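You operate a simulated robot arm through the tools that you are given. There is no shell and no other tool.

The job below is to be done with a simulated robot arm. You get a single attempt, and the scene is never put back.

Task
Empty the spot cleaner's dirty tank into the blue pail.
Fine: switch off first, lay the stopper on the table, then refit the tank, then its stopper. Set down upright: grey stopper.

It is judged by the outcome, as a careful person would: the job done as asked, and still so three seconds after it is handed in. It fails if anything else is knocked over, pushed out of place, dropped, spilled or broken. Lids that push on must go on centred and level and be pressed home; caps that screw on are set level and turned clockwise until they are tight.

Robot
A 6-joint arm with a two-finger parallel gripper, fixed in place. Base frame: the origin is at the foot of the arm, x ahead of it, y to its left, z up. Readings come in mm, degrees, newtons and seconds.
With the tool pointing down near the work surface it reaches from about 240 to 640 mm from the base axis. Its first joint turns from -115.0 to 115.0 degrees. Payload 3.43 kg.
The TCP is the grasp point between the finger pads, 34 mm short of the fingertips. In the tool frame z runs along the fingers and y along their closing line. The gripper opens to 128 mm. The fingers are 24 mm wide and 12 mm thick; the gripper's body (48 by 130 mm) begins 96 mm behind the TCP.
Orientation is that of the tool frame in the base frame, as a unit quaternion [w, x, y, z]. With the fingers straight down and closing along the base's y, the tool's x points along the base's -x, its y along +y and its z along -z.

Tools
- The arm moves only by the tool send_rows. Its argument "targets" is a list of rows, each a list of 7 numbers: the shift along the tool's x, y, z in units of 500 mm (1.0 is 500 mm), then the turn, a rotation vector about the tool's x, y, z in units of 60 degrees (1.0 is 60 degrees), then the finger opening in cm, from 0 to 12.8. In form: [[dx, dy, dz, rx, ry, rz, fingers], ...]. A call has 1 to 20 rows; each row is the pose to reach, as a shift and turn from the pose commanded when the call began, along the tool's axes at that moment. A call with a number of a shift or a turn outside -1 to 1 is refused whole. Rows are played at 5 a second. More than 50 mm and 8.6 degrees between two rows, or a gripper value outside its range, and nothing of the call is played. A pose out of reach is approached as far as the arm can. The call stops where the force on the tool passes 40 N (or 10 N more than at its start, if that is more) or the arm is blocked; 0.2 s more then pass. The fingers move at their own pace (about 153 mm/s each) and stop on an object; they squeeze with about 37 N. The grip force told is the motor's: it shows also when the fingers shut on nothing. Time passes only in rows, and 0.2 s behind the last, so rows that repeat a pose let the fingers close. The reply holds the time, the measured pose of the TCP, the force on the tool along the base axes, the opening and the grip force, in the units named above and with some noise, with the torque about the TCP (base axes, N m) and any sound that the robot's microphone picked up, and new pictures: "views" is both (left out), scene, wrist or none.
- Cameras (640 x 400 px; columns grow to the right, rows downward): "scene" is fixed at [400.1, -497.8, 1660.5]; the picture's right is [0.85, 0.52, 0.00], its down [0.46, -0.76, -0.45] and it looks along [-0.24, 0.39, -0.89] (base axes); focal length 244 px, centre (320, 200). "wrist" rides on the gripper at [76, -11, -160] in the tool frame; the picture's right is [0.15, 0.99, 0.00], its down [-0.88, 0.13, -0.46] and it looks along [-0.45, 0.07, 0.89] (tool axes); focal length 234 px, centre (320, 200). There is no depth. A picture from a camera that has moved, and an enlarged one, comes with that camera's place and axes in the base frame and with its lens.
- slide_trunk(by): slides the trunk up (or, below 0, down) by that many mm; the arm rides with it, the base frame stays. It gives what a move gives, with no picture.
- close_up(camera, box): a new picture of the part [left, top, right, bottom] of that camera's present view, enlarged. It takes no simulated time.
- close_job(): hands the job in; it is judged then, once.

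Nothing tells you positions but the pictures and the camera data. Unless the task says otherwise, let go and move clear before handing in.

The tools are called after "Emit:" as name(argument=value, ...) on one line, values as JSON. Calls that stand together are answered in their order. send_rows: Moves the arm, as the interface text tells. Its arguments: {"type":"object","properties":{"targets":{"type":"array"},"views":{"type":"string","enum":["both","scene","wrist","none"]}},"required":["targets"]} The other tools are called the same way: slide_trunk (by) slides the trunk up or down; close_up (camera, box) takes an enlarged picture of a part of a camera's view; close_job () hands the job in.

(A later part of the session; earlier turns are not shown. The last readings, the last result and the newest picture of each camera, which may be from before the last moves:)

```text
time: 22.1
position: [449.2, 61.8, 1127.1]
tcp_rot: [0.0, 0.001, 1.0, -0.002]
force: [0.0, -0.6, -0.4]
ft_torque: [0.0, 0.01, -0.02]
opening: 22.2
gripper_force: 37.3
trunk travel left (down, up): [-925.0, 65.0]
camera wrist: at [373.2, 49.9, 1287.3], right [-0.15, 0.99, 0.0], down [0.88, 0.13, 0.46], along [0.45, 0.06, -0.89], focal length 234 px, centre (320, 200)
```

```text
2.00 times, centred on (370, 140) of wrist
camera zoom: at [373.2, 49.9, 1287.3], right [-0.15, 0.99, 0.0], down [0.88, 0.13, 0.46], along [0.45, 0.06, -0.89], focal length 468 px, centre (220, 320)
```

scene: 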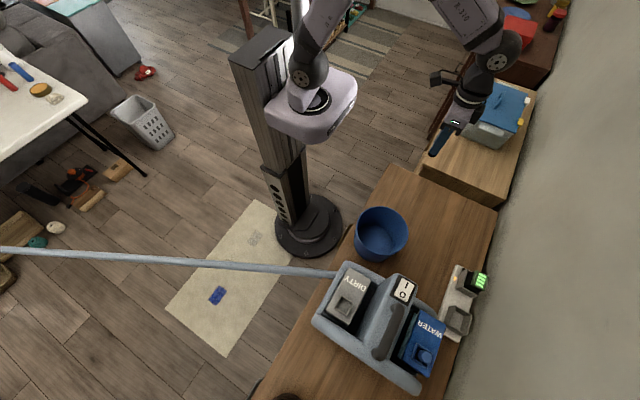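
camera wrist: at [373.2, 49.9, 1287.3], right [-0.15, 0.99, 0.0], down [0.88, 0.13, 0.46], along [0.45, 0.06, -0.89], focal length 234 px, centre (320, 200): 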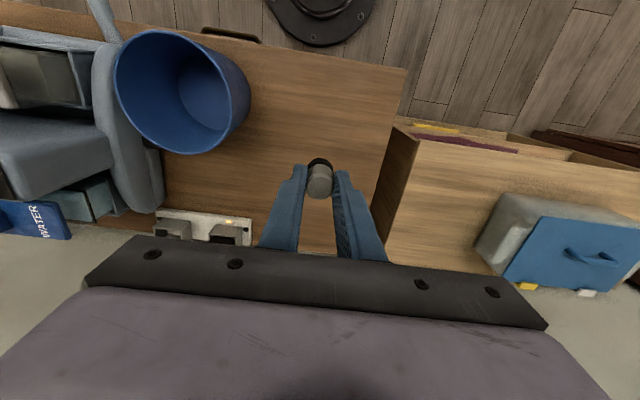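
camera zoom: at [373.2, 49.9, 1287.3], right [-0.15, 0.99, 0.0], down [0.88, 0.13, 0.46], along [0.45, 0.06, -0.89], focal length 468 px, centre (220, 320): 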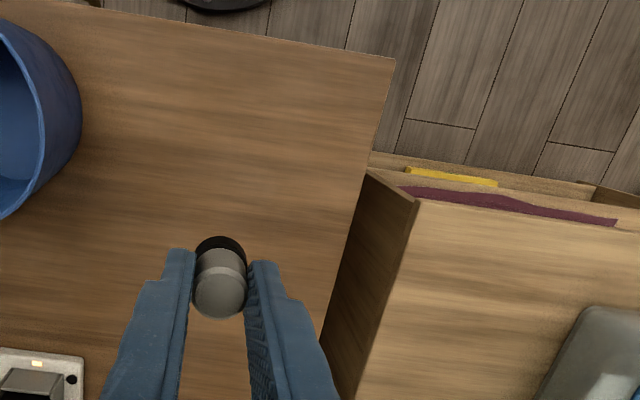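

The table top comes out near z=766, and the stopper's underside is about 59 mm below the TCP. I'll descend most of the way, then feel for the table.

Emit:
send_rows(targets=[[0, 0, 0.09, 0, 0, 0, 2], [0, 0, 0.18, 0, 0, 0, 2], [0, 0, 0.27, 0, 0, 0, 2], [0, 0, 0.35, 0, 0, 0, 2], [0, 0, 0.42, 0, 0, 0, 2], [0, 0, 0.47, 0, 0, 0, 2]], views="both")

Emit:
close_up(camera="wrist", box=[260, 120, 380, 240])

Emit:
close_up(camera="scene", box=[380, 90, 520, 210])

```text
time: 23.5
position: [449.4, 59.6, 894.8]
tcp_rot: [0.001, 0.0, 1.0, -0.001]
force: [0.2, -0.8, -0.2]
ft_torque: [0.01, 0.04, 0.0]
opening: 22.5
gripper_force: 36.7
trunk travel left (down, up): [-925.0, 65.0]
camera wrist: at [373.9, 47.6, 1054.4], right [-0.15, 0.99, 0.0], down [0.88, 0.13, 0.46], along [0.45, 0.06, -0.89], focal length 234 px, centre (320, 200)
```

scene: 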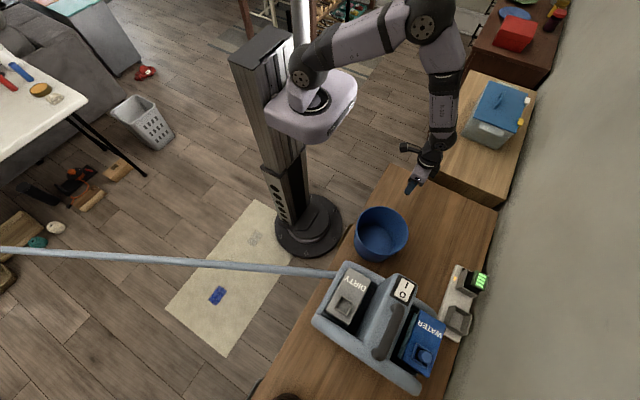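
wrist: 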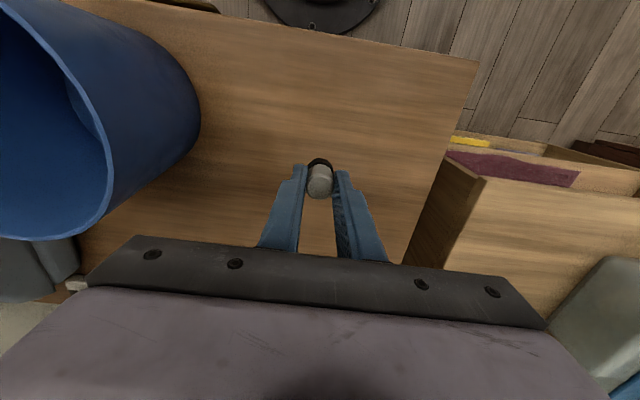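

```text
3.33 times, centred on (320, 180) of wrist
camera zoom: at [373.9, 47.6, 1054.4], right [-0.15, 0.99, 0.0], down [0.88, 0.13, 0.46], along [0.45, 0.06, -0.89], focal length 781 px, centre (320, 267)
```

zoom: 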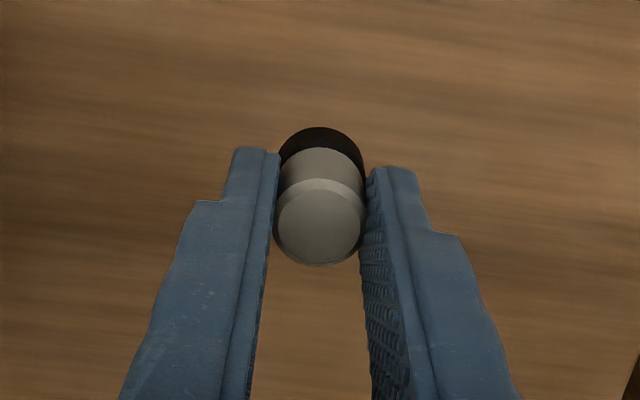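

```text
3.33 times, centred on (450, 150) of scene
camera zoom: at [400.1, -497.8, 1660.5], right [0.85, 0.52, 0.0], down [0.46, -0.76, -0.45], along [-0.24, 0.39, -0.89], focal length 814 px, centre (-113, 367)
```

zoom: 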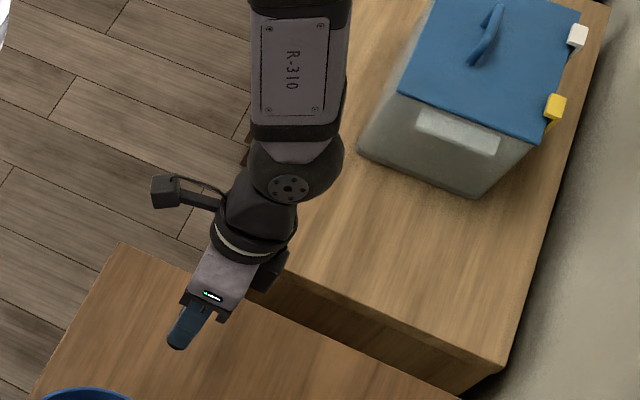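

Emit:
send_rows(targets=[[0, 0, 0.03, 0, 0, 0, 2], [0, 0, 0.06, 0, 0, 0, 2], [0, 0, 0.09, 0, 0, 0, 2]], views="wrist")

Emit:
close_up(camera="wrist", box=[260, 120, 380, 240])

```text
time: 24.3
position: [450.4, 58.7, 849.9]
tcp_rot: [0.001, 0.0, 1.0, -0.001]
force: [-0.3, 0.1, -0.4]
ft_torque: [0.0, 0.02, -0.01]
opening: 22.7
gripper_force: 37.1
trunk travel left (down, up): [-925.0, 65.0]
camera wrist: at [373.9, 47.5, 1009.4], right [-0.15, 0.99, 0.0], down [0.88, 0.13, 0.46], along [0.45, 0.06, -0.89], focal length 234 px, centre (320, 200)
```

wrist: 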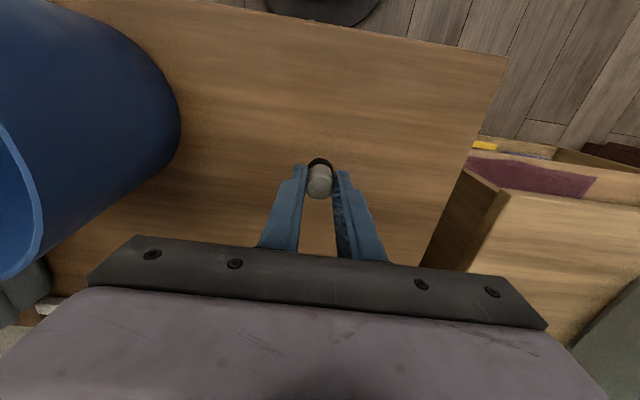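

```text
3.33 times, centred on (320, 180) of wrist
camera zoom: at [373.9, 47.5, 1009.4], right [-0.15, 0.99, 0.0], down [0.88, 0.13, 0.46], along [0.45, 0.06, -0.89], focal length 781 px, centre (320, 267)
```

zoom: 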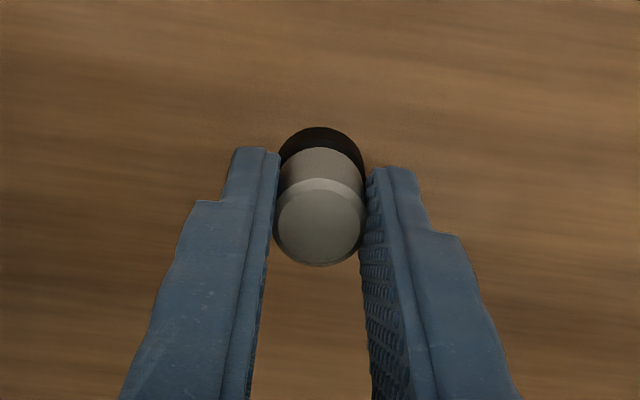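

Emit:
send_rows(targets=[[0, 0, 0.008, 0, 0, 0, 2], [0, 0, 0.016, 0, 0, 0, 2], [0, 0, 0.024, 0, 0, 0, 2], [0, 0, 0.03, 0, 0, 0, 2]], views="none")

```text
time: 25.3
position: [449.5, 59.7, 834.4]
tcp_rot: [0.0, 0.0, 1.0, 0.0]
force: [-0.5, 0.3, 0.0]
ft_torque: [0.0, 0.02, 0.03]
opening: 22.3
gripper_force: 37.3
trunk travel left (down, up): [-925.0, 65.0]
```

Emit:
send_rows(targets=[[0, 0, 0.006, 0, 0, 0, 2], [0, 0, 0.012, 0, 0, 0, 2], [0, 0, 0.018, 0, 0, 0, 2]], views="wrist")

Emit:
close_up(camera="wrist", box=[270, 130, 370, 220])

```text
time: 26.1
position: [450.2, 59.3, 825.8]
tcp_rot: [0.001, 0.001, 1.0, 0.0]
force: [-0.1, 0.2, 0.2]
ft_torque: [0.01, 0.0, -0.03]
opening: 22.7
gripper_force: 37.1
trunk travel left (down, up): [-925.0, 65.0]
camera wrist: at [373.6, 47.1, 986.0], right [-0.15, 0.99, 0.0], down [0.88, 0.13, 0.46], along [0.45, 0.06, -0.89], focal length 234 px, centre (320, 200)
```

wrist: 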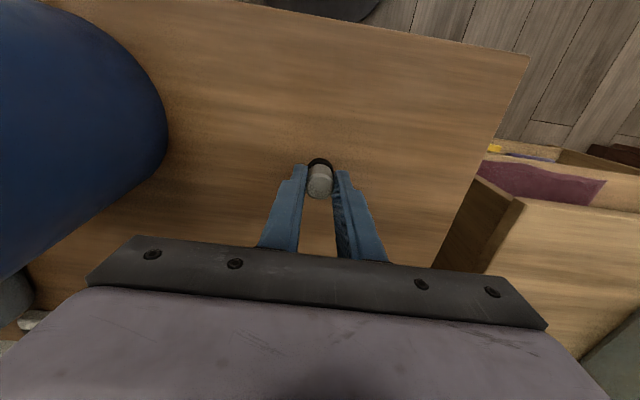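

```text
4.44 times, centred on (320, 175) of wrist
camera zoom: at [373.6, 47.1, 986.0], right [-0.15, 0.99, 0.0], down [0.88, 0.13, 0.46], along [0.45, 0.06, -0.89], focal length 1041 px, centre (320, 311)
```

zoom: 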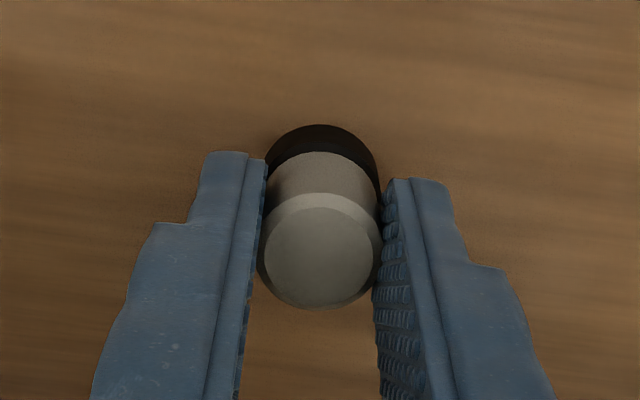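

The table looks to be near z=750, so there should be about 15 mm to go. I'll keep stepping down gently.

Emit:
send_rows(targets=[[0, 0, 0.006, 0, 0, 0, 2], [0, 0, 0.012, 0, 0, 0, 2], [0, 0, 0.018, 0, 0, 0, 2]], views="none")

```text
time: 26.9
position: [450.1, 58.3, 819.0]
tcp_rot: [0.002, 0.0, 1.0, -0.001]
force: [-0.1, -0.6, -0.4]
ft_torque: [-0.02, 0.0, -0.01]
opening: 22.5
gripper_force: 36.8
trunk travel left (down, up): [-925.0, 65.0]
```

Emit:
send_rows(targets=[[0, 0, 0.004, 0, 0, 0, 2], [0, 0, 0.008, 0, 0, 0, 2], [0, 0, 0.012, 0, 0, 0, 2]], views="none")

```text
time: 27.7
position: [449.3, 60.4, 815.4]
tcp_rot: [0.005, 0.001, 1.0, -0.001]
force: [-4.1, -2.6, 36.3]
ft_torque: [-0.28, 0.17, 0.0]
opening: 22.9
gripper_force: 37.3
trunk travel left (down, up): [-925.0, 65.0]
```

The stopper is on the table, with the contact force jumping at TCP z≈815.5. I'll back off about 2.5 mm to unload it, then release.

Emit:
send_rows(targets=[[0, 0, -0.003, 0, 0, 0, 2], [0, 0, -0.005, 0, 0, 0, 2]], views="none")

```text
time: 28.3
position: [452.1, 59.1, 813.7]
tcp_rot: [0.002, 0.0, 1.0, -0.001]
force: [5.5, -1.0, 10.6]
ft_torque: [-0.16, -0.3, -0.02]
opening: 22.7
gripper_force: 37.0
trunk travel left (down, up): [-925.0, 65.0]
```

Emit:
send_rows(targets=[[0, 0, -0.0015, 0, 0, 0, 2], [0, 0, -0.002, 0, 0, 0, 2]], views="none")

```text
time: 28.9
position: [448.9, 58.4, 815.2]
tcp_rot: [-0.002, -0.001, 1.0, -0.003]
force: [0.9, 0.8, 0.6]
ft_torque: [0.06, -0.03, -0.01]
opening: 22.4
gripper_force: 37.3
trunk travel left (down, up): [-925.0, 65.0]
```

Emit:
send_rows(targets=[[0, 0, 0, 0, 0, 0, 2.6], [0, 0, 0, 0, 0, 0, 3.2], [0, 0, 0, 0, 0, 0, 4.5], [0, 0, 0, 0, 0, 0, 6]], views="wrist")

Emit:
close_up(camera="wrist", box=[260, 110, 380, 230])

```text
time: 29.9
position: [449.9, 58.2, 814.8]
tcp_rot: [0.001, -0.001, 1.0, 0.0]
force: [-0.4, -0.8, -0.3]
ft_torque: [0.0, 0.0, -0.02]
opening: 59.8
gripper_force: 0.1
trunk travel left (down, up): [-925.0, 65.0]
camera wrist: at [374.2, 46.6, 975.4], right [-0.15, 0.99, 0.0], down [0.88, 0.13, 0.46], along [0.45, 0.06, -0.89], focal length 234 px, centre (320, 200)
```

wrist: 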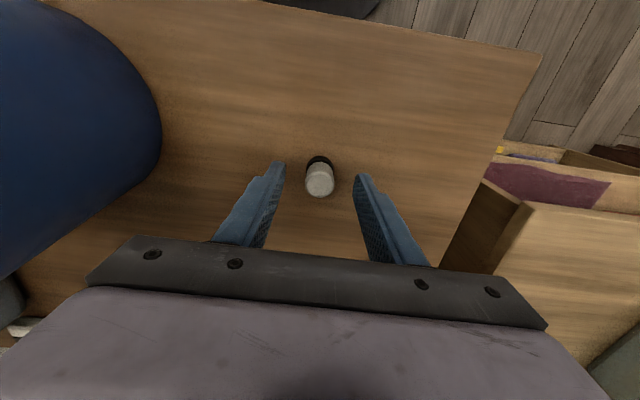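

```text
3.33 times, centred on (320, 170) of wrist
camera zoom: at [374.2, 46.6, 975.4], right [-0.15, 0.99, 0.0], down [0.88, 0.13, 0.46], along [0.45, 0.06, -0.89], focal length 781 px, centre (320, 300)
```

zoom: 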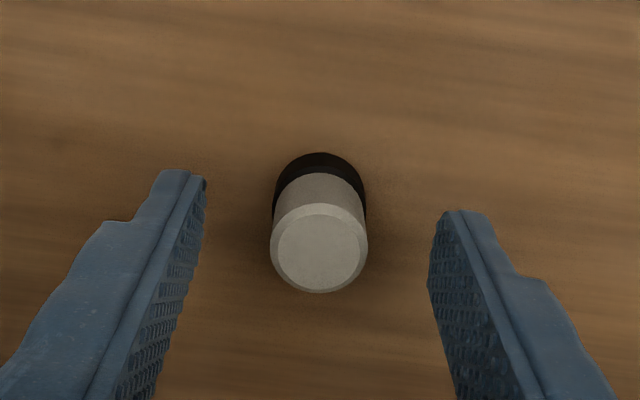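

The stopper stands upright on the table at about (450, 58). I'll lift straight up, then get a low side view of the tank to learn its depth and lid thickness before gripping it.

Emit:
send_rows(targets=[[0, 0, -0.03, 0, 0, 0, 6], [0, 0, -0.09, 0, 0, 0, 6], [0, 0, -0.18, 0, 0, 0, 8], [0, 0, -0.27, 0, 0, 0, 10], [0, 0, -0.36, 0, 0, 0, 12.8], [0, 0, -0.45, 0, 0, 0, 12.8], [0, 0, -0.54, 0, 0, 0, 12.8], [0, 0, -0.63, 0, 0, 0, 12.8]], views="wrist")

Emit:
send_rows(targets=[[0.04, -0.08, 0, 0, 0, 0, 12.8], [0.08, -0.16, 0, 0, 0, 0, 12.8], [0.12, -0.24, 0, 0, 0, 0, 12.8], [0.16, -0.32, 0, 0, 0, 0, 12.8], [0.2, -0.4, 0, 0, 0, 0, 12.8], [0.24, -0.48, 0, 0, 0, 0, 12.8], [0.28, -0.56, 0, 0, 0, 0, 12.8], [0.32, -0.64, 0, 0, 0, 0, 12.8], [0.36, -0.72, 0, 0, 0, 0, 12.8], [0.4, -0.8, 0, 0, 0, 0, 12.8], [0.4, -0.88, 0, 0, 0, 0, 12.8], [0.4, -0.92, 0, 0, 0, 0, 12.8]], views="both")

```text
time: 31.7
position: [449.8, 60.0, 1129.8]
tcp_rot: [0.001, 0.0, 1.0, -0.001]
force: [-0.7, -0.2, -0.1]
ft_torque: [-0.01, 0.01, 0.0]
opening: 127.8
gripper_force: 0.0
trunk travel left (down, up): [-925.0, 65.0]
camera wrist: at [373.0, 48.3, 1290.4], right [-0.15, 0.99, 0.0], down [0.88, 0.13, 0.46], along [0.45, 0.06, -0.89], focal length 234 px, centre (320, 200)
```

wrist: 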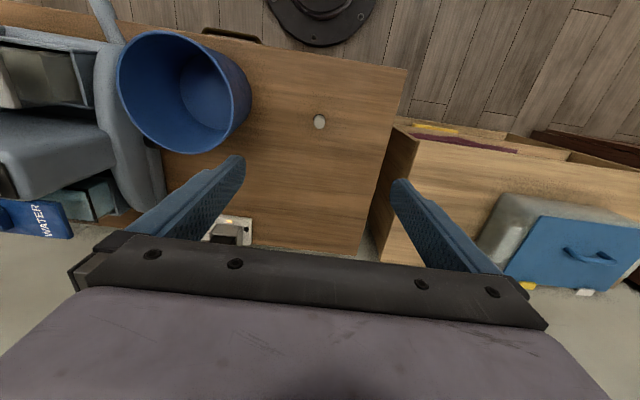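

```text
time: 34.3
position: [247.3, -402.2, 1131.2]
tcp_rot: [0.001, 0.0, 1.0, 0.0]
force: [-0.1, 0.0, -0.4]
ft_torque: [0.02, -0.01, -0.04]
opening: 127.9
gripper_force: 0.1
trunk travel left (down, up): [-925.0, 65.0]
camera wrist: at [171.5, -413.9, 1291.9], right [-0.15, 0.99, 0.0], down [0.88, 0.13, 0.46], along [0.45, 0.07, -0.89], focal length 234 px, centre (320, 200)
```

scene: 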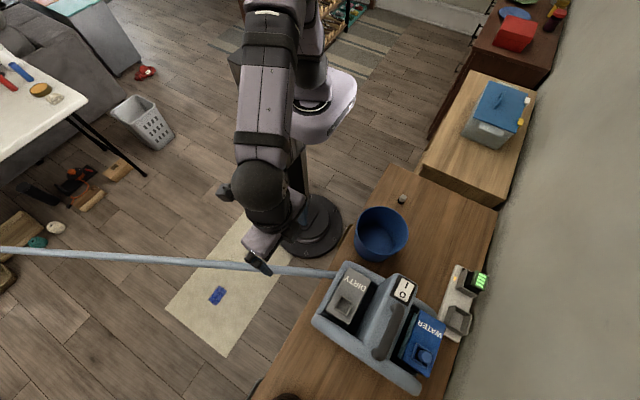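
wrist: 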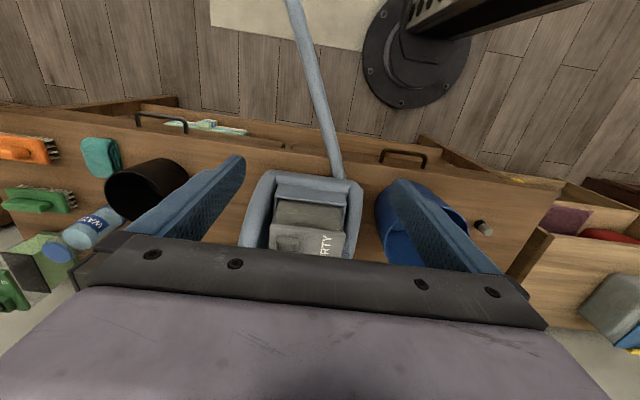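

Emit:
send_rows(targets=[[0, 0, 0.03, 0, -0.12, 0, 12.8], [0, 0, 0.06, 0, -0.24, 0, 12.8], [0, 0, 0.1, 0, -0.36, 0, 12.8], [0, 0, 0.13, 0, -0.48, 0, 12.8], [0, 0, 0.16, 0, -0.6, 0, 12.8], [0, 0, 0.2, 0, -0.72, 0, 12.8]], views="both")

Emit:
close_up(camera="wrist", box=[200, 100, 440, 260])

```text
time: 35.7
position: [249.8, -401.2, 1030.1]
tcp_rot: [0.37, 0.0, 0.929, -0.002]
force: [-0.2, -0.3, 0.2]
ft_torque: [0.01, -0.04, 0.01]
opening: 128.0
gripper_force: 0.1
trunk travel left (down, up): [-925.0, 65.0]
camera wrist: at [84.3, -413.5, 1094.5], right [-0.11, 0.99, -0.1], down [0.33, 0.13, 0.94], along [0.94, 0.07, -0.34], focal length 234 px, centre (320, 200)
```

scene: 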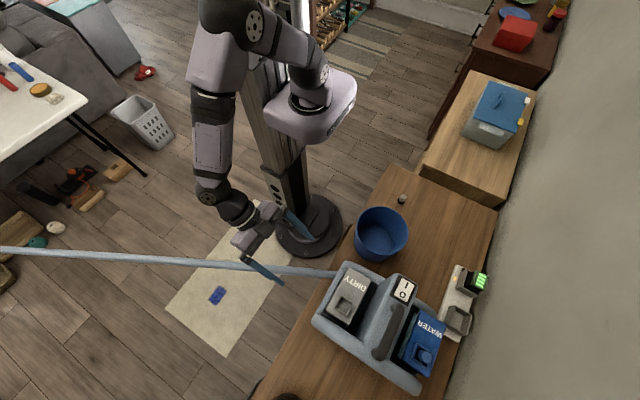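
wrist: 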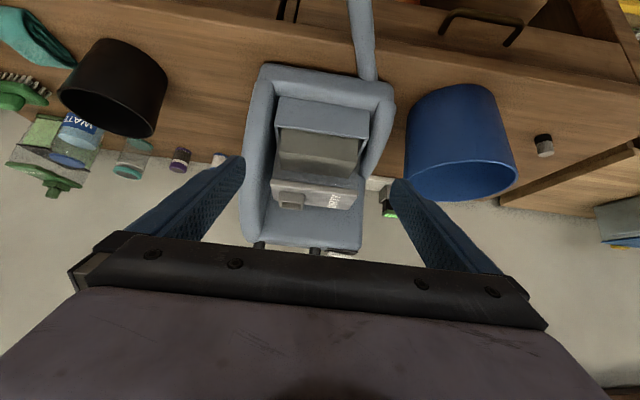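

```text
2.50 times, centred on (320, 180) of wrist
camera zoom: at [84.3, -413.5, 1094.5], right [-0.11, 0.99, -0.1], down [0.33, 0.13, 0.94], along [0.94, 0.07, -0.34], focal length 585 px, centre (320, 250)
```

zoom: 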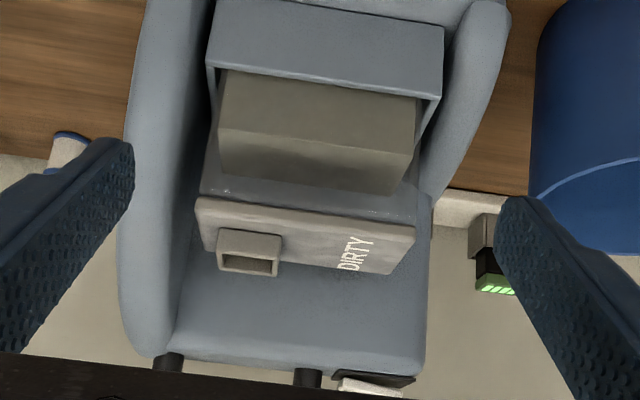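

Emit:
close_up(camera="wrist", box=[260, 90, 380, 170])

Emit:
close_up(camera="wrist", box=[260, 160, 380, 220])

```text
5.00 times, centred on (320, 130) of wrist
camera zoom: at [84.3, -413.5, 1094.5], right [-0.11, 0.99, -0.1], down [0.33, 0.13, 0.94], along [0.94, 0.07, -0.34], focal length 1171 px, centre (320, 550)
```

zoom: 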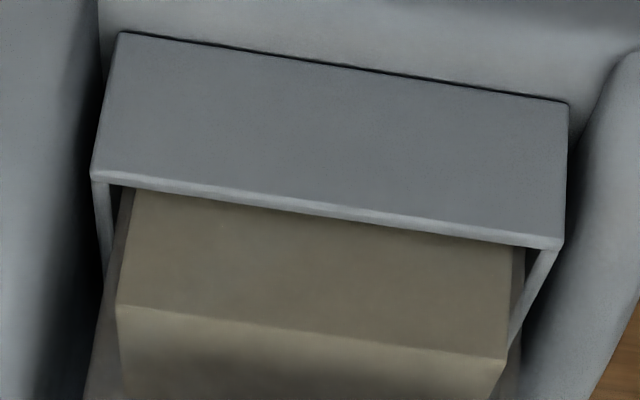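

```text
5.33 times, centred on (320, 190) of wrist
camera zoom: at [84.3, -413.5, 1094.5], right [-0.11, 0.99, -0.1], down [0.33, 0.13, 0.94], along [0.94, 0.07, -0.34], focal length 1249 px, centre (320, 253)
```

zoom: 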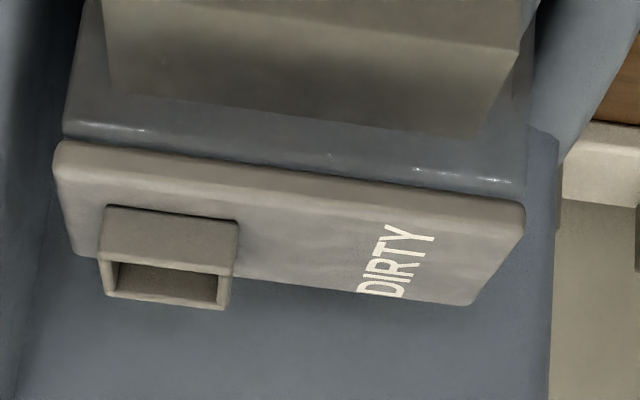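

This view shows the tank well: the lid is about 10 mm thick (z 958–968) and slightly overhangs the clear body, the liquid reaches z≈911, and the fence runs from about 821 to 875. The centre of mass is far below the lid, so I want a shallow, nearly horizontal grip along the lid edges. First I'll turn the tool and look down the gap between the lid and the ridge.

Emit:
send_rows(targets=[[-0.025, 0, -0.027, 0, 0.12, 0, 12.8], [-0.05, 0, -0.053, 0, 0.24, 0, 12.8], [-0.075, 0, -0.08, 0, 0.36, 0, 12.8], [-0.1, 0, -0.107, 0, 0.48, 0, 12.8], [-0.125, 0, -0.133, 0, 0.6, 0, 12.8], [-0.15, 0, -0.16, 0, 0.72, 0, 12.8]], views="none")

Emit:
send_rows(targets=[[-0.02, 0, 0, 0, 0, -0.125, 12.8], [-0.04, 0, 0, 0, 0, -0.25, 12.8], [-0.06, 0, 0, 0, 0, -0.375, 12.8], [-0.08, 0, 0, 0, 0, -0.5, 12.8], [-0.1, 0, 0, 0, 0, -0.625, 12.8], [-0.12, 0, 0, 0, 0, -0.75, 12.8], [-0.14, 0, 0, 0, 0, -0.875, 12.8], [-0.16, 0, 0, 0, 0, -1.0, 12.8]], views="none")

```text
time: 37.1
position: [249.3, -401.6, 1139.5]
tcp_rot: [-0.002, 0.0, 1.0, -0.002]
force: [-0.5, -1.1, 0.3]
ft_torque: [-0.01, 0.01, 0.0]
opening: 128.1
gripper_force: 0.1
trunk travel left (down, up): [-925.0, 65.0]
```

```text
time: 38.9
position: [330.6, -400.8, 1139.7]
tcp_rot: [-0.001, -0.501, 0.866, -0.002]
force: [1.1, 0.1, -0.1]
ft_torque: [0.0, 0.03, 0.01]
opening: 127.8
gripper_force: 0.1
trunk travel left (down, up): [-925.0, 65.0]
```

Emit:
send_rows(targets=[[-0.019, -0.052, 0, 0, 0, -0.125, 12.8], [-0.038, -0.104, 0, 0, 0, -0.25, 12.8], [-0.057, -0.156, 0, 0, 0, -0.375, 12.8], [-0.076, -0.209, 0, 0, 0, -0.5, 12.8]], views="both")

Emit:
close_up(camera="wrist", box=[230, 0, 430, 160])

```text
time: 39.9
position: [439.1, -419.6, 1141.1]
tcp_rot: [0.001, 0.708, -0.706, 0.0]
force: [0.4, -0.5, -0.4]
ft_torque: [0.03, 0.03, 0.0]
opening: 128.0
gripper_force: 0.1
trunk travel left (down, up): [-925.0, 65.0]
camera wrist: at [450.7, -495.9, 1301.5], right [-0.99, -0.15, 0.0], down [-0.13, 0.88, 0.45], along [-0.07, 0.45, -0.89], focal length 234 px, centre (320, 200)
```

scene: 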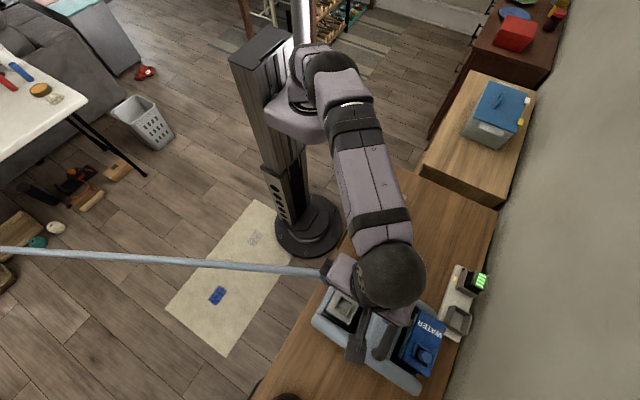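
wrist: 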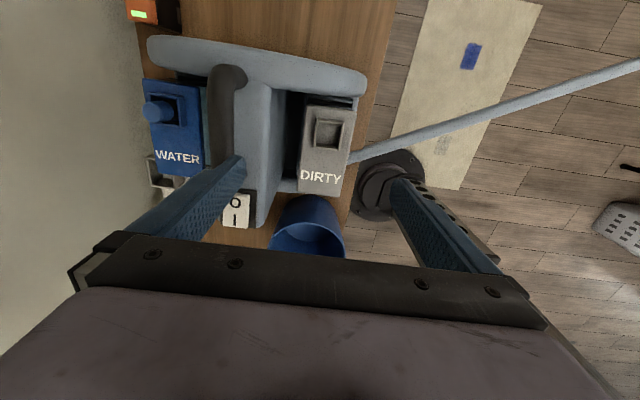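

```text
2.50 times, centred on (330, 80) of wrist
camera zoom: at [450.7, -495.9, 1301.5], right [-0.99, -0.15, 0.0], down [-0.13, 0.88, 0.45], along [-0.07, 0.45, -0.89], focal length 585 px, centre (295, 500)
```

zoom: 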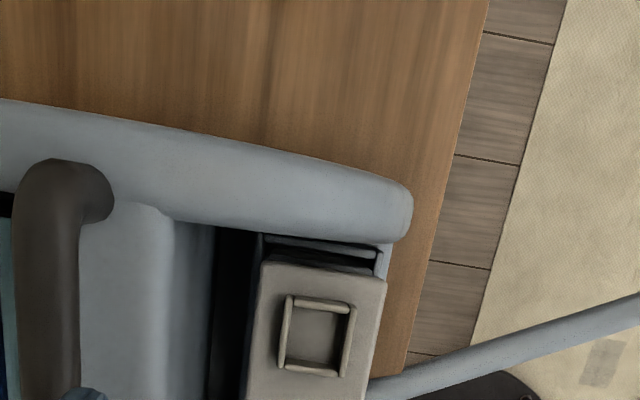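

Emit:
close_up(camera="wrist", box=[240, 70, 370, 200])

Emit:
close_up(camera="wrist", box=[200, 130, 360, 260])

```text
3.08 times, centred on (305, 135) of wrist
camera zoom: at [450.7, -495.9, 1301.5], right [-0.99, -0.15, 0.0], down [-0.13, 0.88, 0.45], along [-0.07, 0.45, -0.89], focal length 720 px, centre (366, 400)
```

zoom: 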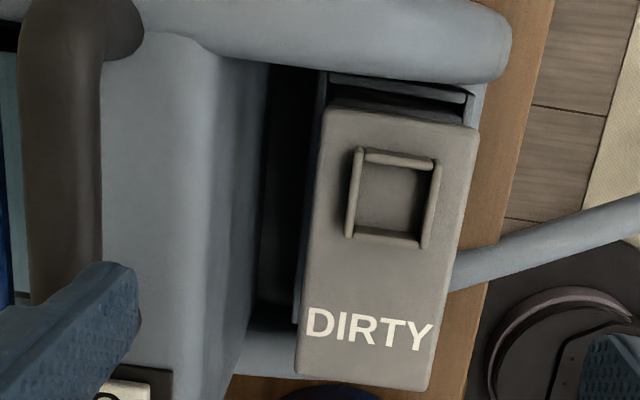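

```text
3.08 times, centred on (280, 195) of wrist
camera zoom: at [450.7, -495.9, 1301.5], right [-0.99, -0.15, 0.0], down [-0.13, 0.88, 0.45], along [-0.07, 0.45, -0.89], focal length 720 px, centre (443, 215)
```

zoom: 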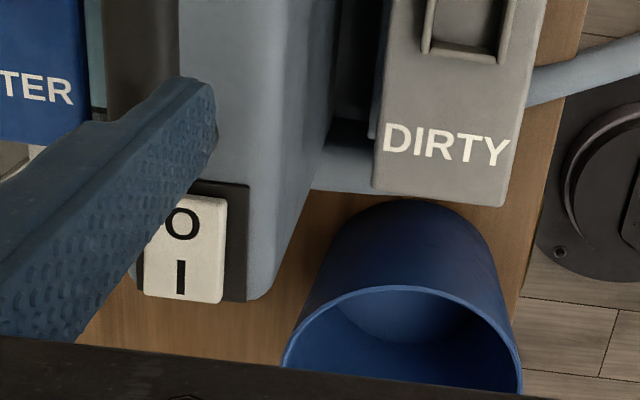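

The gap on the ridge side is about 33 mm wide and the ridge ends near y=-305, so a grip leaning about 75° from the +y side should fit, with the gripper body behind the end of the ridge. I'll swing the tool into that lean high above everything.

Emit:
send_rows(targets=[[-0.015, 0.003, 0, 0, 0.14, 0, 12.8], [-0.03, 0.006, 0, 0, 0.28, 0, 12.8], [-0.045, 0.009, 0, 0, 0.42, 0, 12.8], [-0.06, 0.012, 0, 0, 0.56, 0, 12.8], [-0.075, 0.015, 0, 0, 0.7, 0, 12.8], [-0.09, 0.018, 0, 0, 0.84, 0, 12.8], [-0.1, 0.02, 0, 0, 0.96, 0, 12.8]], views="both")

```text
time: 41.5
position: [427.7, -369.1, 1140.0]
tcp_rot: [-0.341, -0.619, 0.619, -0.342]
force: [0.0, 0.1, -1.2]
ft_torque: [0.0, 0.0, 0.0]
opening: 127.8
gripper_force: 0.0
trunk travel left (down, up): [-925.0, 65.0]
camera wrist: at [439.9, -276.1, 1290.0], right [-0.99, -0.08, 0.12], down [-0.13, 0.85, -0.5], along [-0.06, -0.51, -0.86], focal length 234 px, centre (320, 200)
```

scene: 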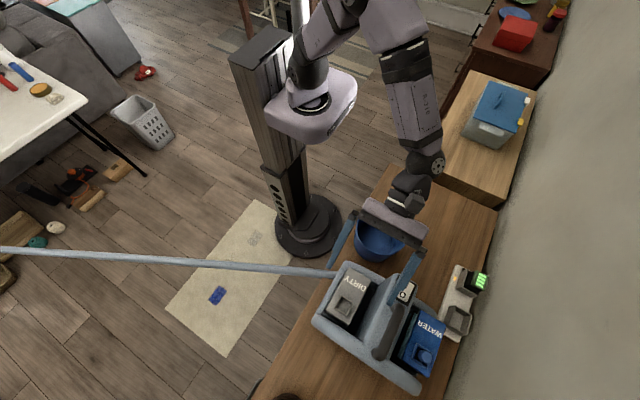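
wrist: 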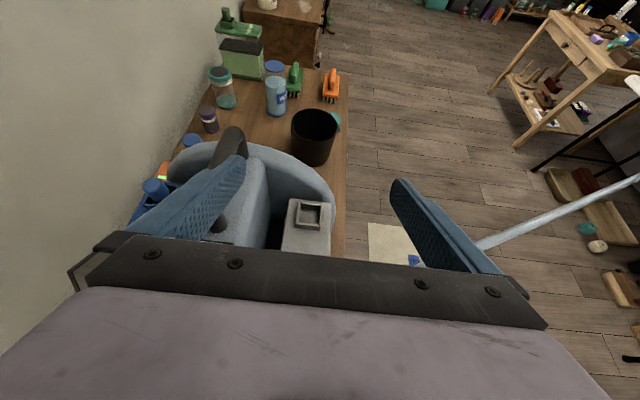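

Emit:
send_rows(targets=[[-0.03, -0.001, 0.025, 0, 0.1, 0, 8.6], [-0.063, -0.002, 0.05, 0, 0.2, 0, 8.6], [-0.095, -0.0026, 0.0743, 0, 0.29, 0, 8.6]], views="both")

Emit:
close_up(camera="wrist", box=[220, 100, 420, 260])

Emit:
close_up(camera="scene", box=[300, 170, 460, 330])

```text
time: 42.3
position: [430.8, -376.1, 1080.9]
tcp_rot: [-0.432, -0.559, 0.56, -0.432]
force: [0.3, 0.5, 0.2]
ft_torque: [-0.01, 0.01, -0.02]
opening: 86.1
gripper_force: 0.1
trunk travel left (down, up): [-925.0, 65.0]
camera wrist: at [441.5, -241.7, 1195.0], right [-0.99, -0.04, 0.14], down [-0.13, 0.66, -0.74], along [-0.07, -0.75, -0.66], focal length 234 px, centre (320, 200)
```

scene: 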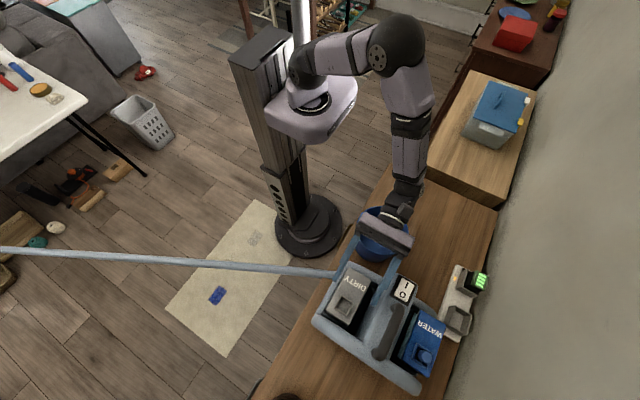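
wrist: 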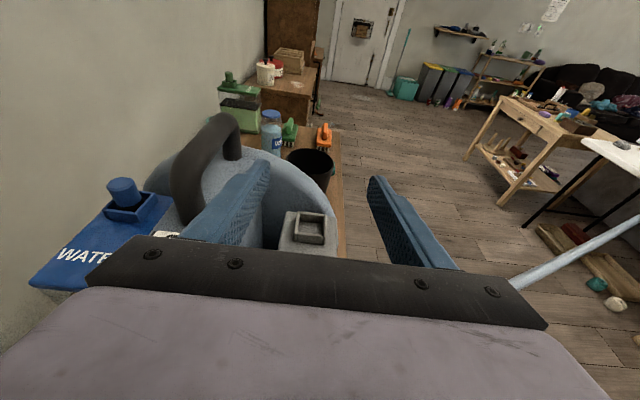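

```text
2.50 times, centred on (320, 180) of wrist
camera zoom: at [441.5, -241.7, 1195.0], right [-0.99, -0.04, 0.14], down [-0.13, 0.66, -0.74], along [-0.07, -0.75, -0.66], focal length 585 px, centre (320, 250)
```

zoom: 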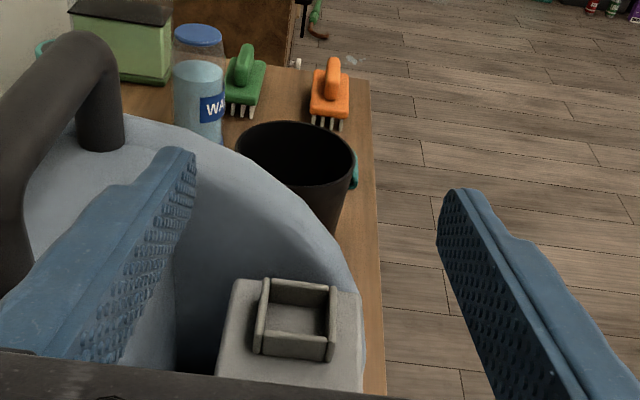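

```text
2.50 times, centred on (380, 250) of scene
camera zoom: at [400.1, -497.8, 1660.5], right [0.85, 0.52, 0.0], down [0.46, -0.76, -0.45], along [-0.24, 0.39, -0.89], focal length 610 px, centre (170, 75)
```

zoom: 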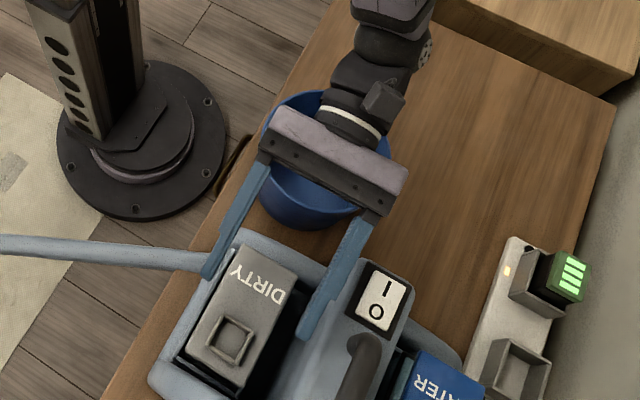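

The lean works: the tool is 75° off vertical, behind the ridge end, with the fingers straddling the lid. I'll lower it most of the way and check.

Emit:
send_rows(targets=[[-0.04, 0, 0.012, 0, 0, 0, 8.6], [-0.08, 0, 0.024, 0, 0, 0, 8.6], [-0.12, 0, 0.036, 0, 0, 0, 8.6], [-0.155, 0, 0.048, 0, 0, 0, 8.6]], views="both")

Emit:
close_up(camera="wrist", box=[180, 120, 440, 270])

Emit:
close_up(camera="scene", box=[310, 200, 430, 330])

```text
time: 43.3
position: [430.7, -379.4, 1000.6]
tcp_rot: [-0.43, -0.561, 0.561, -0.431]
force: [0.6, 0.0, -0.4]
ft_torque: [0.0, -0.01, -0.01]
opening: 86.1
gripper_force: 0.1
trunk travel left (down, up): [-925.0, 65.0]
camera wrist: at [441.8, -245.8, 1115.2], right [-0.99, -0.04, 0.14], down [-0.13, 0.67, -0.73], along [-0.07, -0.74, -0.66], focal length 234 px, centre (320, 200)
```

scene: 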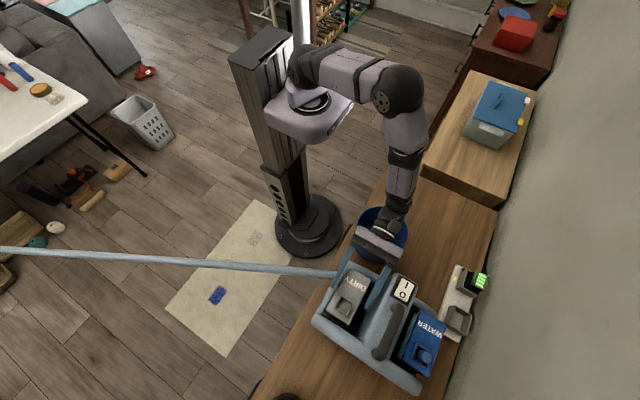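
wrist: 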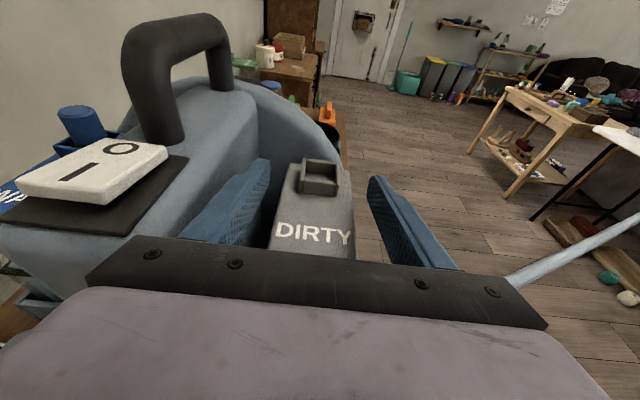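

```text
2.46 times, centred on (310, 195) of wrist
camera zoom: at [441.8, -245.8, 1115.2], right [-0.99, -0.04, 0.14], down [-0.13, 0.67, -0.73], along [-0.07, -0.74, -0.66], focal length 576 px, centre (345, 212)
```

zoom: 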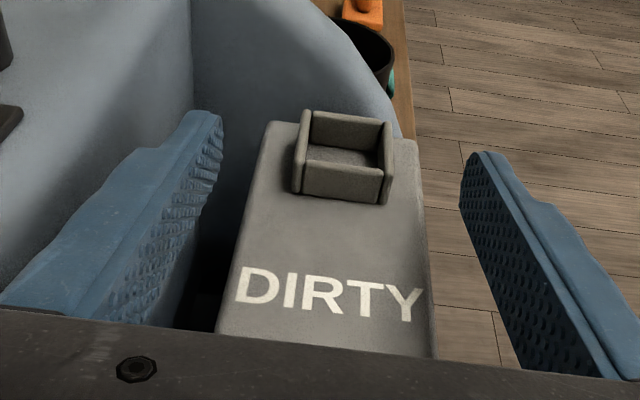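

```text
3.08 times, centred on (370, 265) of scene
camera zoom: at [400.1, -497.8, 1660.5], right [0.85, 0.52, 0.0], down [0.46, -0.76, -0.45], along [-0.24, 0.39, -0.89], focal length 751 px, centre (166, 0)
```

zoom: 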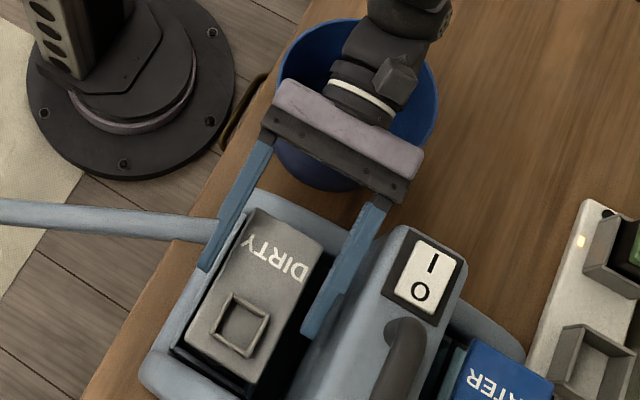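

The fingers are aligned on both sides of the lid, and the ridge-side finger has room. I'll go down the last 36 mm to lid level.

Emit:
send_rows(targets=[[-0.02, 0, 0.006, 0, 0, 0, 8.6], [-0.04, 0, 0.012, 0, 0, 0, 8.6], [-0.06, 0, 0.017, 0, 0, 0, 8.6], [-0.069, 0, 0.02, 0, 0, 0, 8.6]], views="both")

Emit:
close_up(camera="wrist", box=[180, 120, 440, 270])

Emit:
close_up(camera="scene", box=[310, 220, 430, 340])

```text
time: 44.3
position: [429.5, -380.6, 964.1]
tcp_rot: [-0.431, -0.56, 0.561, -0.431]
force: [0.3, 0.4, -0.2]
ft_torque: [0.0, 0.0, 0.0]
opening: 85.7
gripper_force: 0.1
trunk travel left (down, up): [-925.0, 65.0]
camera wrist: at [440.9, -246.8, 1078.9], right [-0.99, -0.04, 0.14], down [-0.13, 0.67, -0.73], along [-0.07, -0.74, -0.66], focal length 234 px, centre (320, 200)
```

scene: 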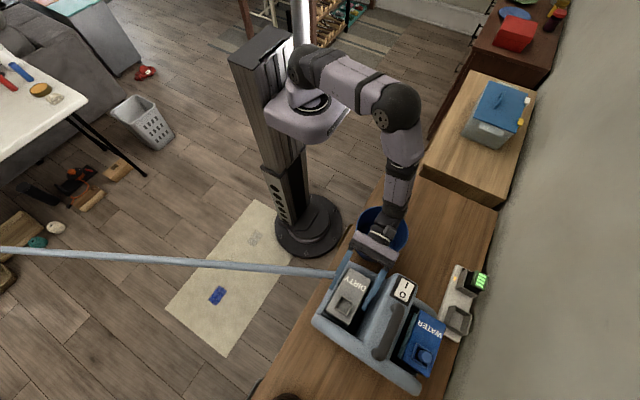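
wrist: 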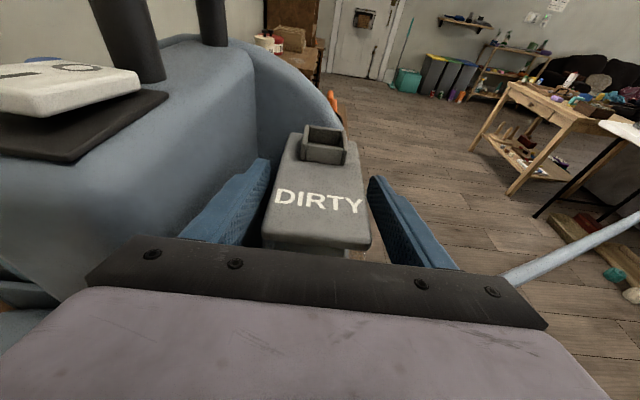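

```text
2.46 times, centred on (310, 195) of wrist
camera zoom: at [440.9, -246.8, 1078.9], right [-0.99, -0.04, 0.14], down [-0.13, 0.67, -0.73], along [-0.07, -0.74, -0.66], focal length 576 px, centre (345, 212)
```

zoom: 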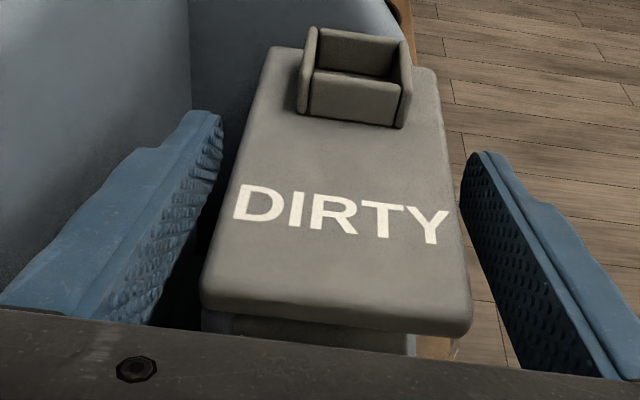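

```text
3.33 times, centred on (370, 280) of scene
camera zoom: at [400.1, -497.8, 1660.5], right [0.85, 0.52, 0.0], down [0.46, -0.76, -0.45], along [-0.24, 0.39, -0.89], focal length 814 px, centre (153, -67)
```

zoom: 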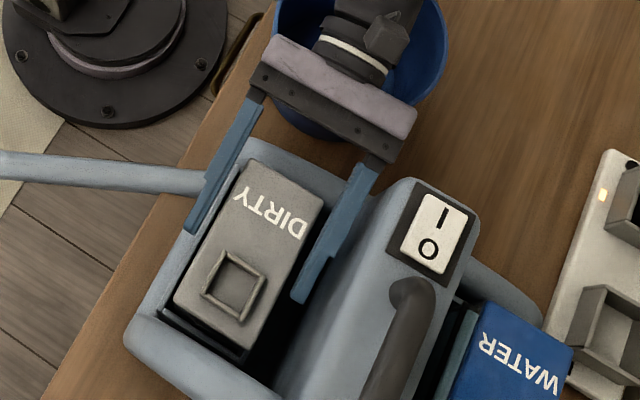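

The fingers straddle the lid at the right height and are centred, so I'll close on it.

Emit:
send_rows(targets=[[0, 0, 0, 0, 0, 0, 7.6], [0, 0, 0, 0, 0, 0, 6.5], [0, 0, 0, 0, 0, 0, 5.5], [0, 0, 0, 0, 0, 0, 5.5]], views="wrist")

Emit:
close_up(camera="wrist", box=[180, 120, 440, 270])

```text
time: 45.3
position: [429.0, -381.1, 963.8]
tcp_rot: [0.43, 0.561, -0.56, 0.432]
force: [0.2, 0.0, 1.0]
ft_torque: [-0.28, 0.15, 0.03]
opening: 69.7
gripper_force: 37.1
trunk travel left (down, up): [-925.0, 65.0]
camera wrist: at [441.0, -246.8, 1078.9], right [-0.99, -0.04, 0.14], down [-0.13, 0.67, -0.73], along [-0.07, -0.74, -0.66], focal length 234 px, centre (320, 200)
```

wrist: 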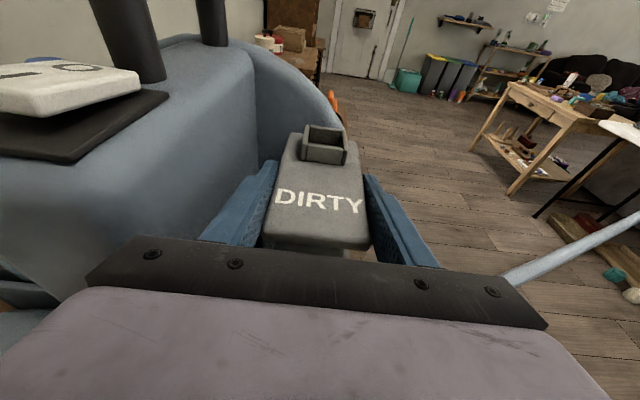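

```text
2.46 times, centred on (310, 195) of wrist
camera zoom: at [441.0, -246.8, 1078.9], right [-0.99, -0.04, 0.14], down [-0.13, 0.67, -0.73], along [-0.07, -0.74, -0.66], focal length 576 px, centre (345, 212)
```

zoom: 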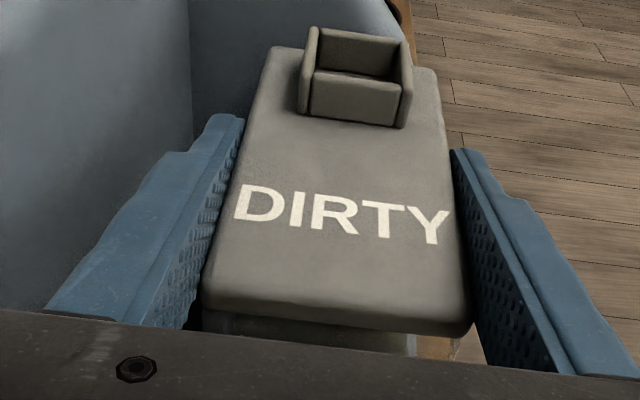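

The tank is gripped, with an opening of 69.7 mm and 37 N. I'll lift slowly and watch the weight and how it hangs.

Emit:
send_rows(targets=[[0.0058, 0, -0.0015, 0, 0, 0, 5.5], [0.0116, 0, -0.003, 0, 0, 0, 5.5], [0.0174, 0, -0.0045, 0, 0, 0, 5.5], [0.0232, 0, -0.006, 0, 0, 0, 5.5]], views="wrist")

Emit:
close_up(camera="wrist", box=[180, 120, 440, 270])

```text
time: 46.3
position: [431.3, -380.0, 974.8]
tcp_rot: [-0.431, -0.56, 0.561, -0.431]
force: [0.3, 0.1, -5.4]
ft_torque: [0.07, 0.0, -0.02]
opening: 69.7
gripper_force: 37.2
trunk travel left (down, up): [-925.0, 65.0]
camera wrist: at [441.6, -246.4, 1090.6], right [-0.99, -0.04, 0.14], down [-0.13, 0.67, -0.73], along [-0.07, -0.74, -0.66], focal length 234 px, centre (320, 200)
```

wrist: 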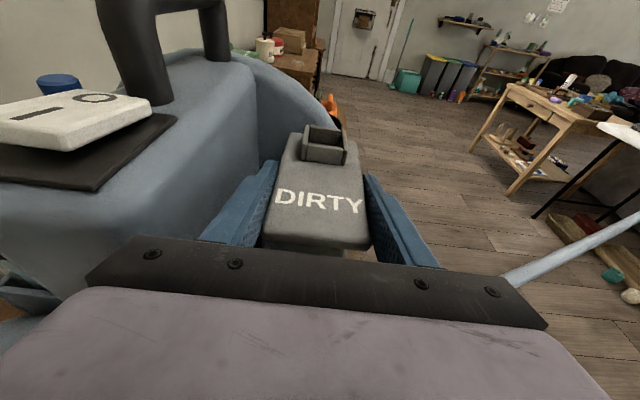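

```text
2.46 times, centred on (310, 195) of wrist
camera zoom: at [441.6, -246.4, 1090.6], right [-0.99, -0.04, 0.14], down [-0.13, 0.67, -0.73], along [-0.07, -0.74, -0.66], focal length 576 px, centre (345, 212)
```

zoom: 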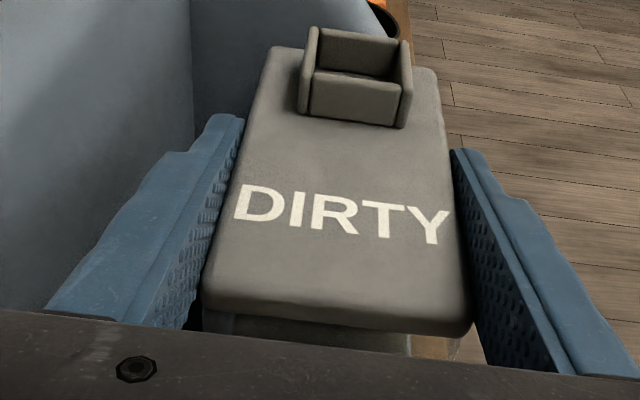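

The tank comes out freely; it weighs about 5.5 N and sits rigidly in the grip. I'll lift it straight up until its bottom is well clear of the fence and the pail.

Emit:
send_rows(targets=[[0.029, 0, -0.0076, 0, 0, 0, 5.5], [0.058, 0, -0.0151, 0, 0, 0, 5.5], [0.087, 0, -0.0227, 0, 0, 0, 5.5], [0.116, 0, -0.0302, 0, 0, 0, 5.5], [0.145, 0, -0.0378, 0, 0, 0, 5.5], [0.174, 0, -0.0454, 0, 0, 0, 5.5], [0.203, 0, -0.0529, 0, 0, 0, 5.5], [0.232, 0, -0.0605, 0, 0, 0, 5.5]], views="both")

Emit:
close_up(camera="scene", box=[310, 200, 450, 340])

```text
time: 48.1
position: [429.9, -381.4, 1096.8]
tcp_rot: [-0.432, -0.56, 0.561, -0.431]
force: [-0.1, -0.7, -5.0]
ft_torque: [0.09, 0.02, 0.0]
opening: 70.0
gripper_force: 37.4
trunk travel left (down, up): [-925.0, 65.0]
camera wrist: at [440.5, -247.4, 1211.1], right [-0.99, -0.04, 0.14], down [-0.13, 0.67, -0.73], along [-0.07, -0.74, -0.67], focal length 234 px, centre (320, 200)
```

scene: 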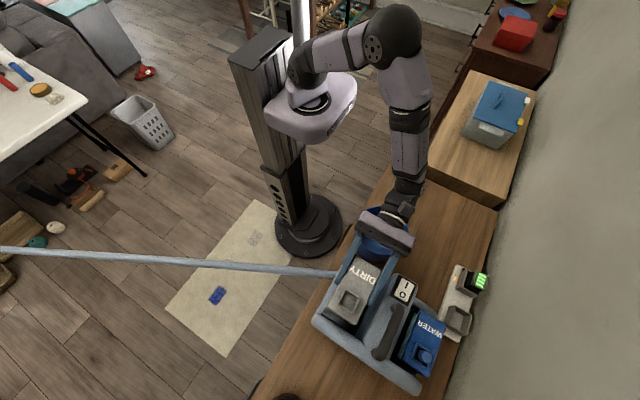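
wrist: 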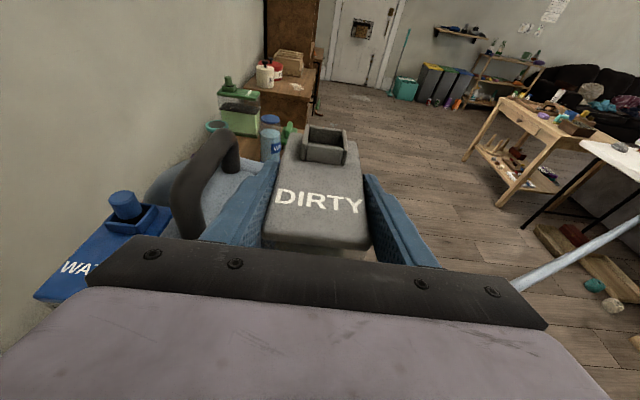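

```text
2.86 times, centred on (380, 270) of scene
camera zoom: at [400.1, -497.8, 1660.5], right [0.85, 0.52, 0.0], down [0.46, -0.76, -0.45], along [-0.24, 0.39, -0.89], focal length 698 px, centre (149, 0)
```

zoom: 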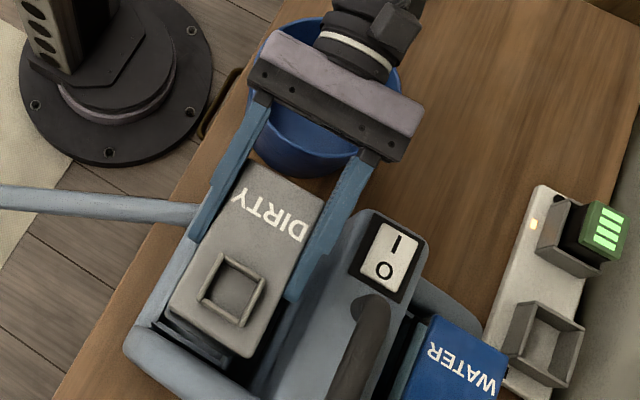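

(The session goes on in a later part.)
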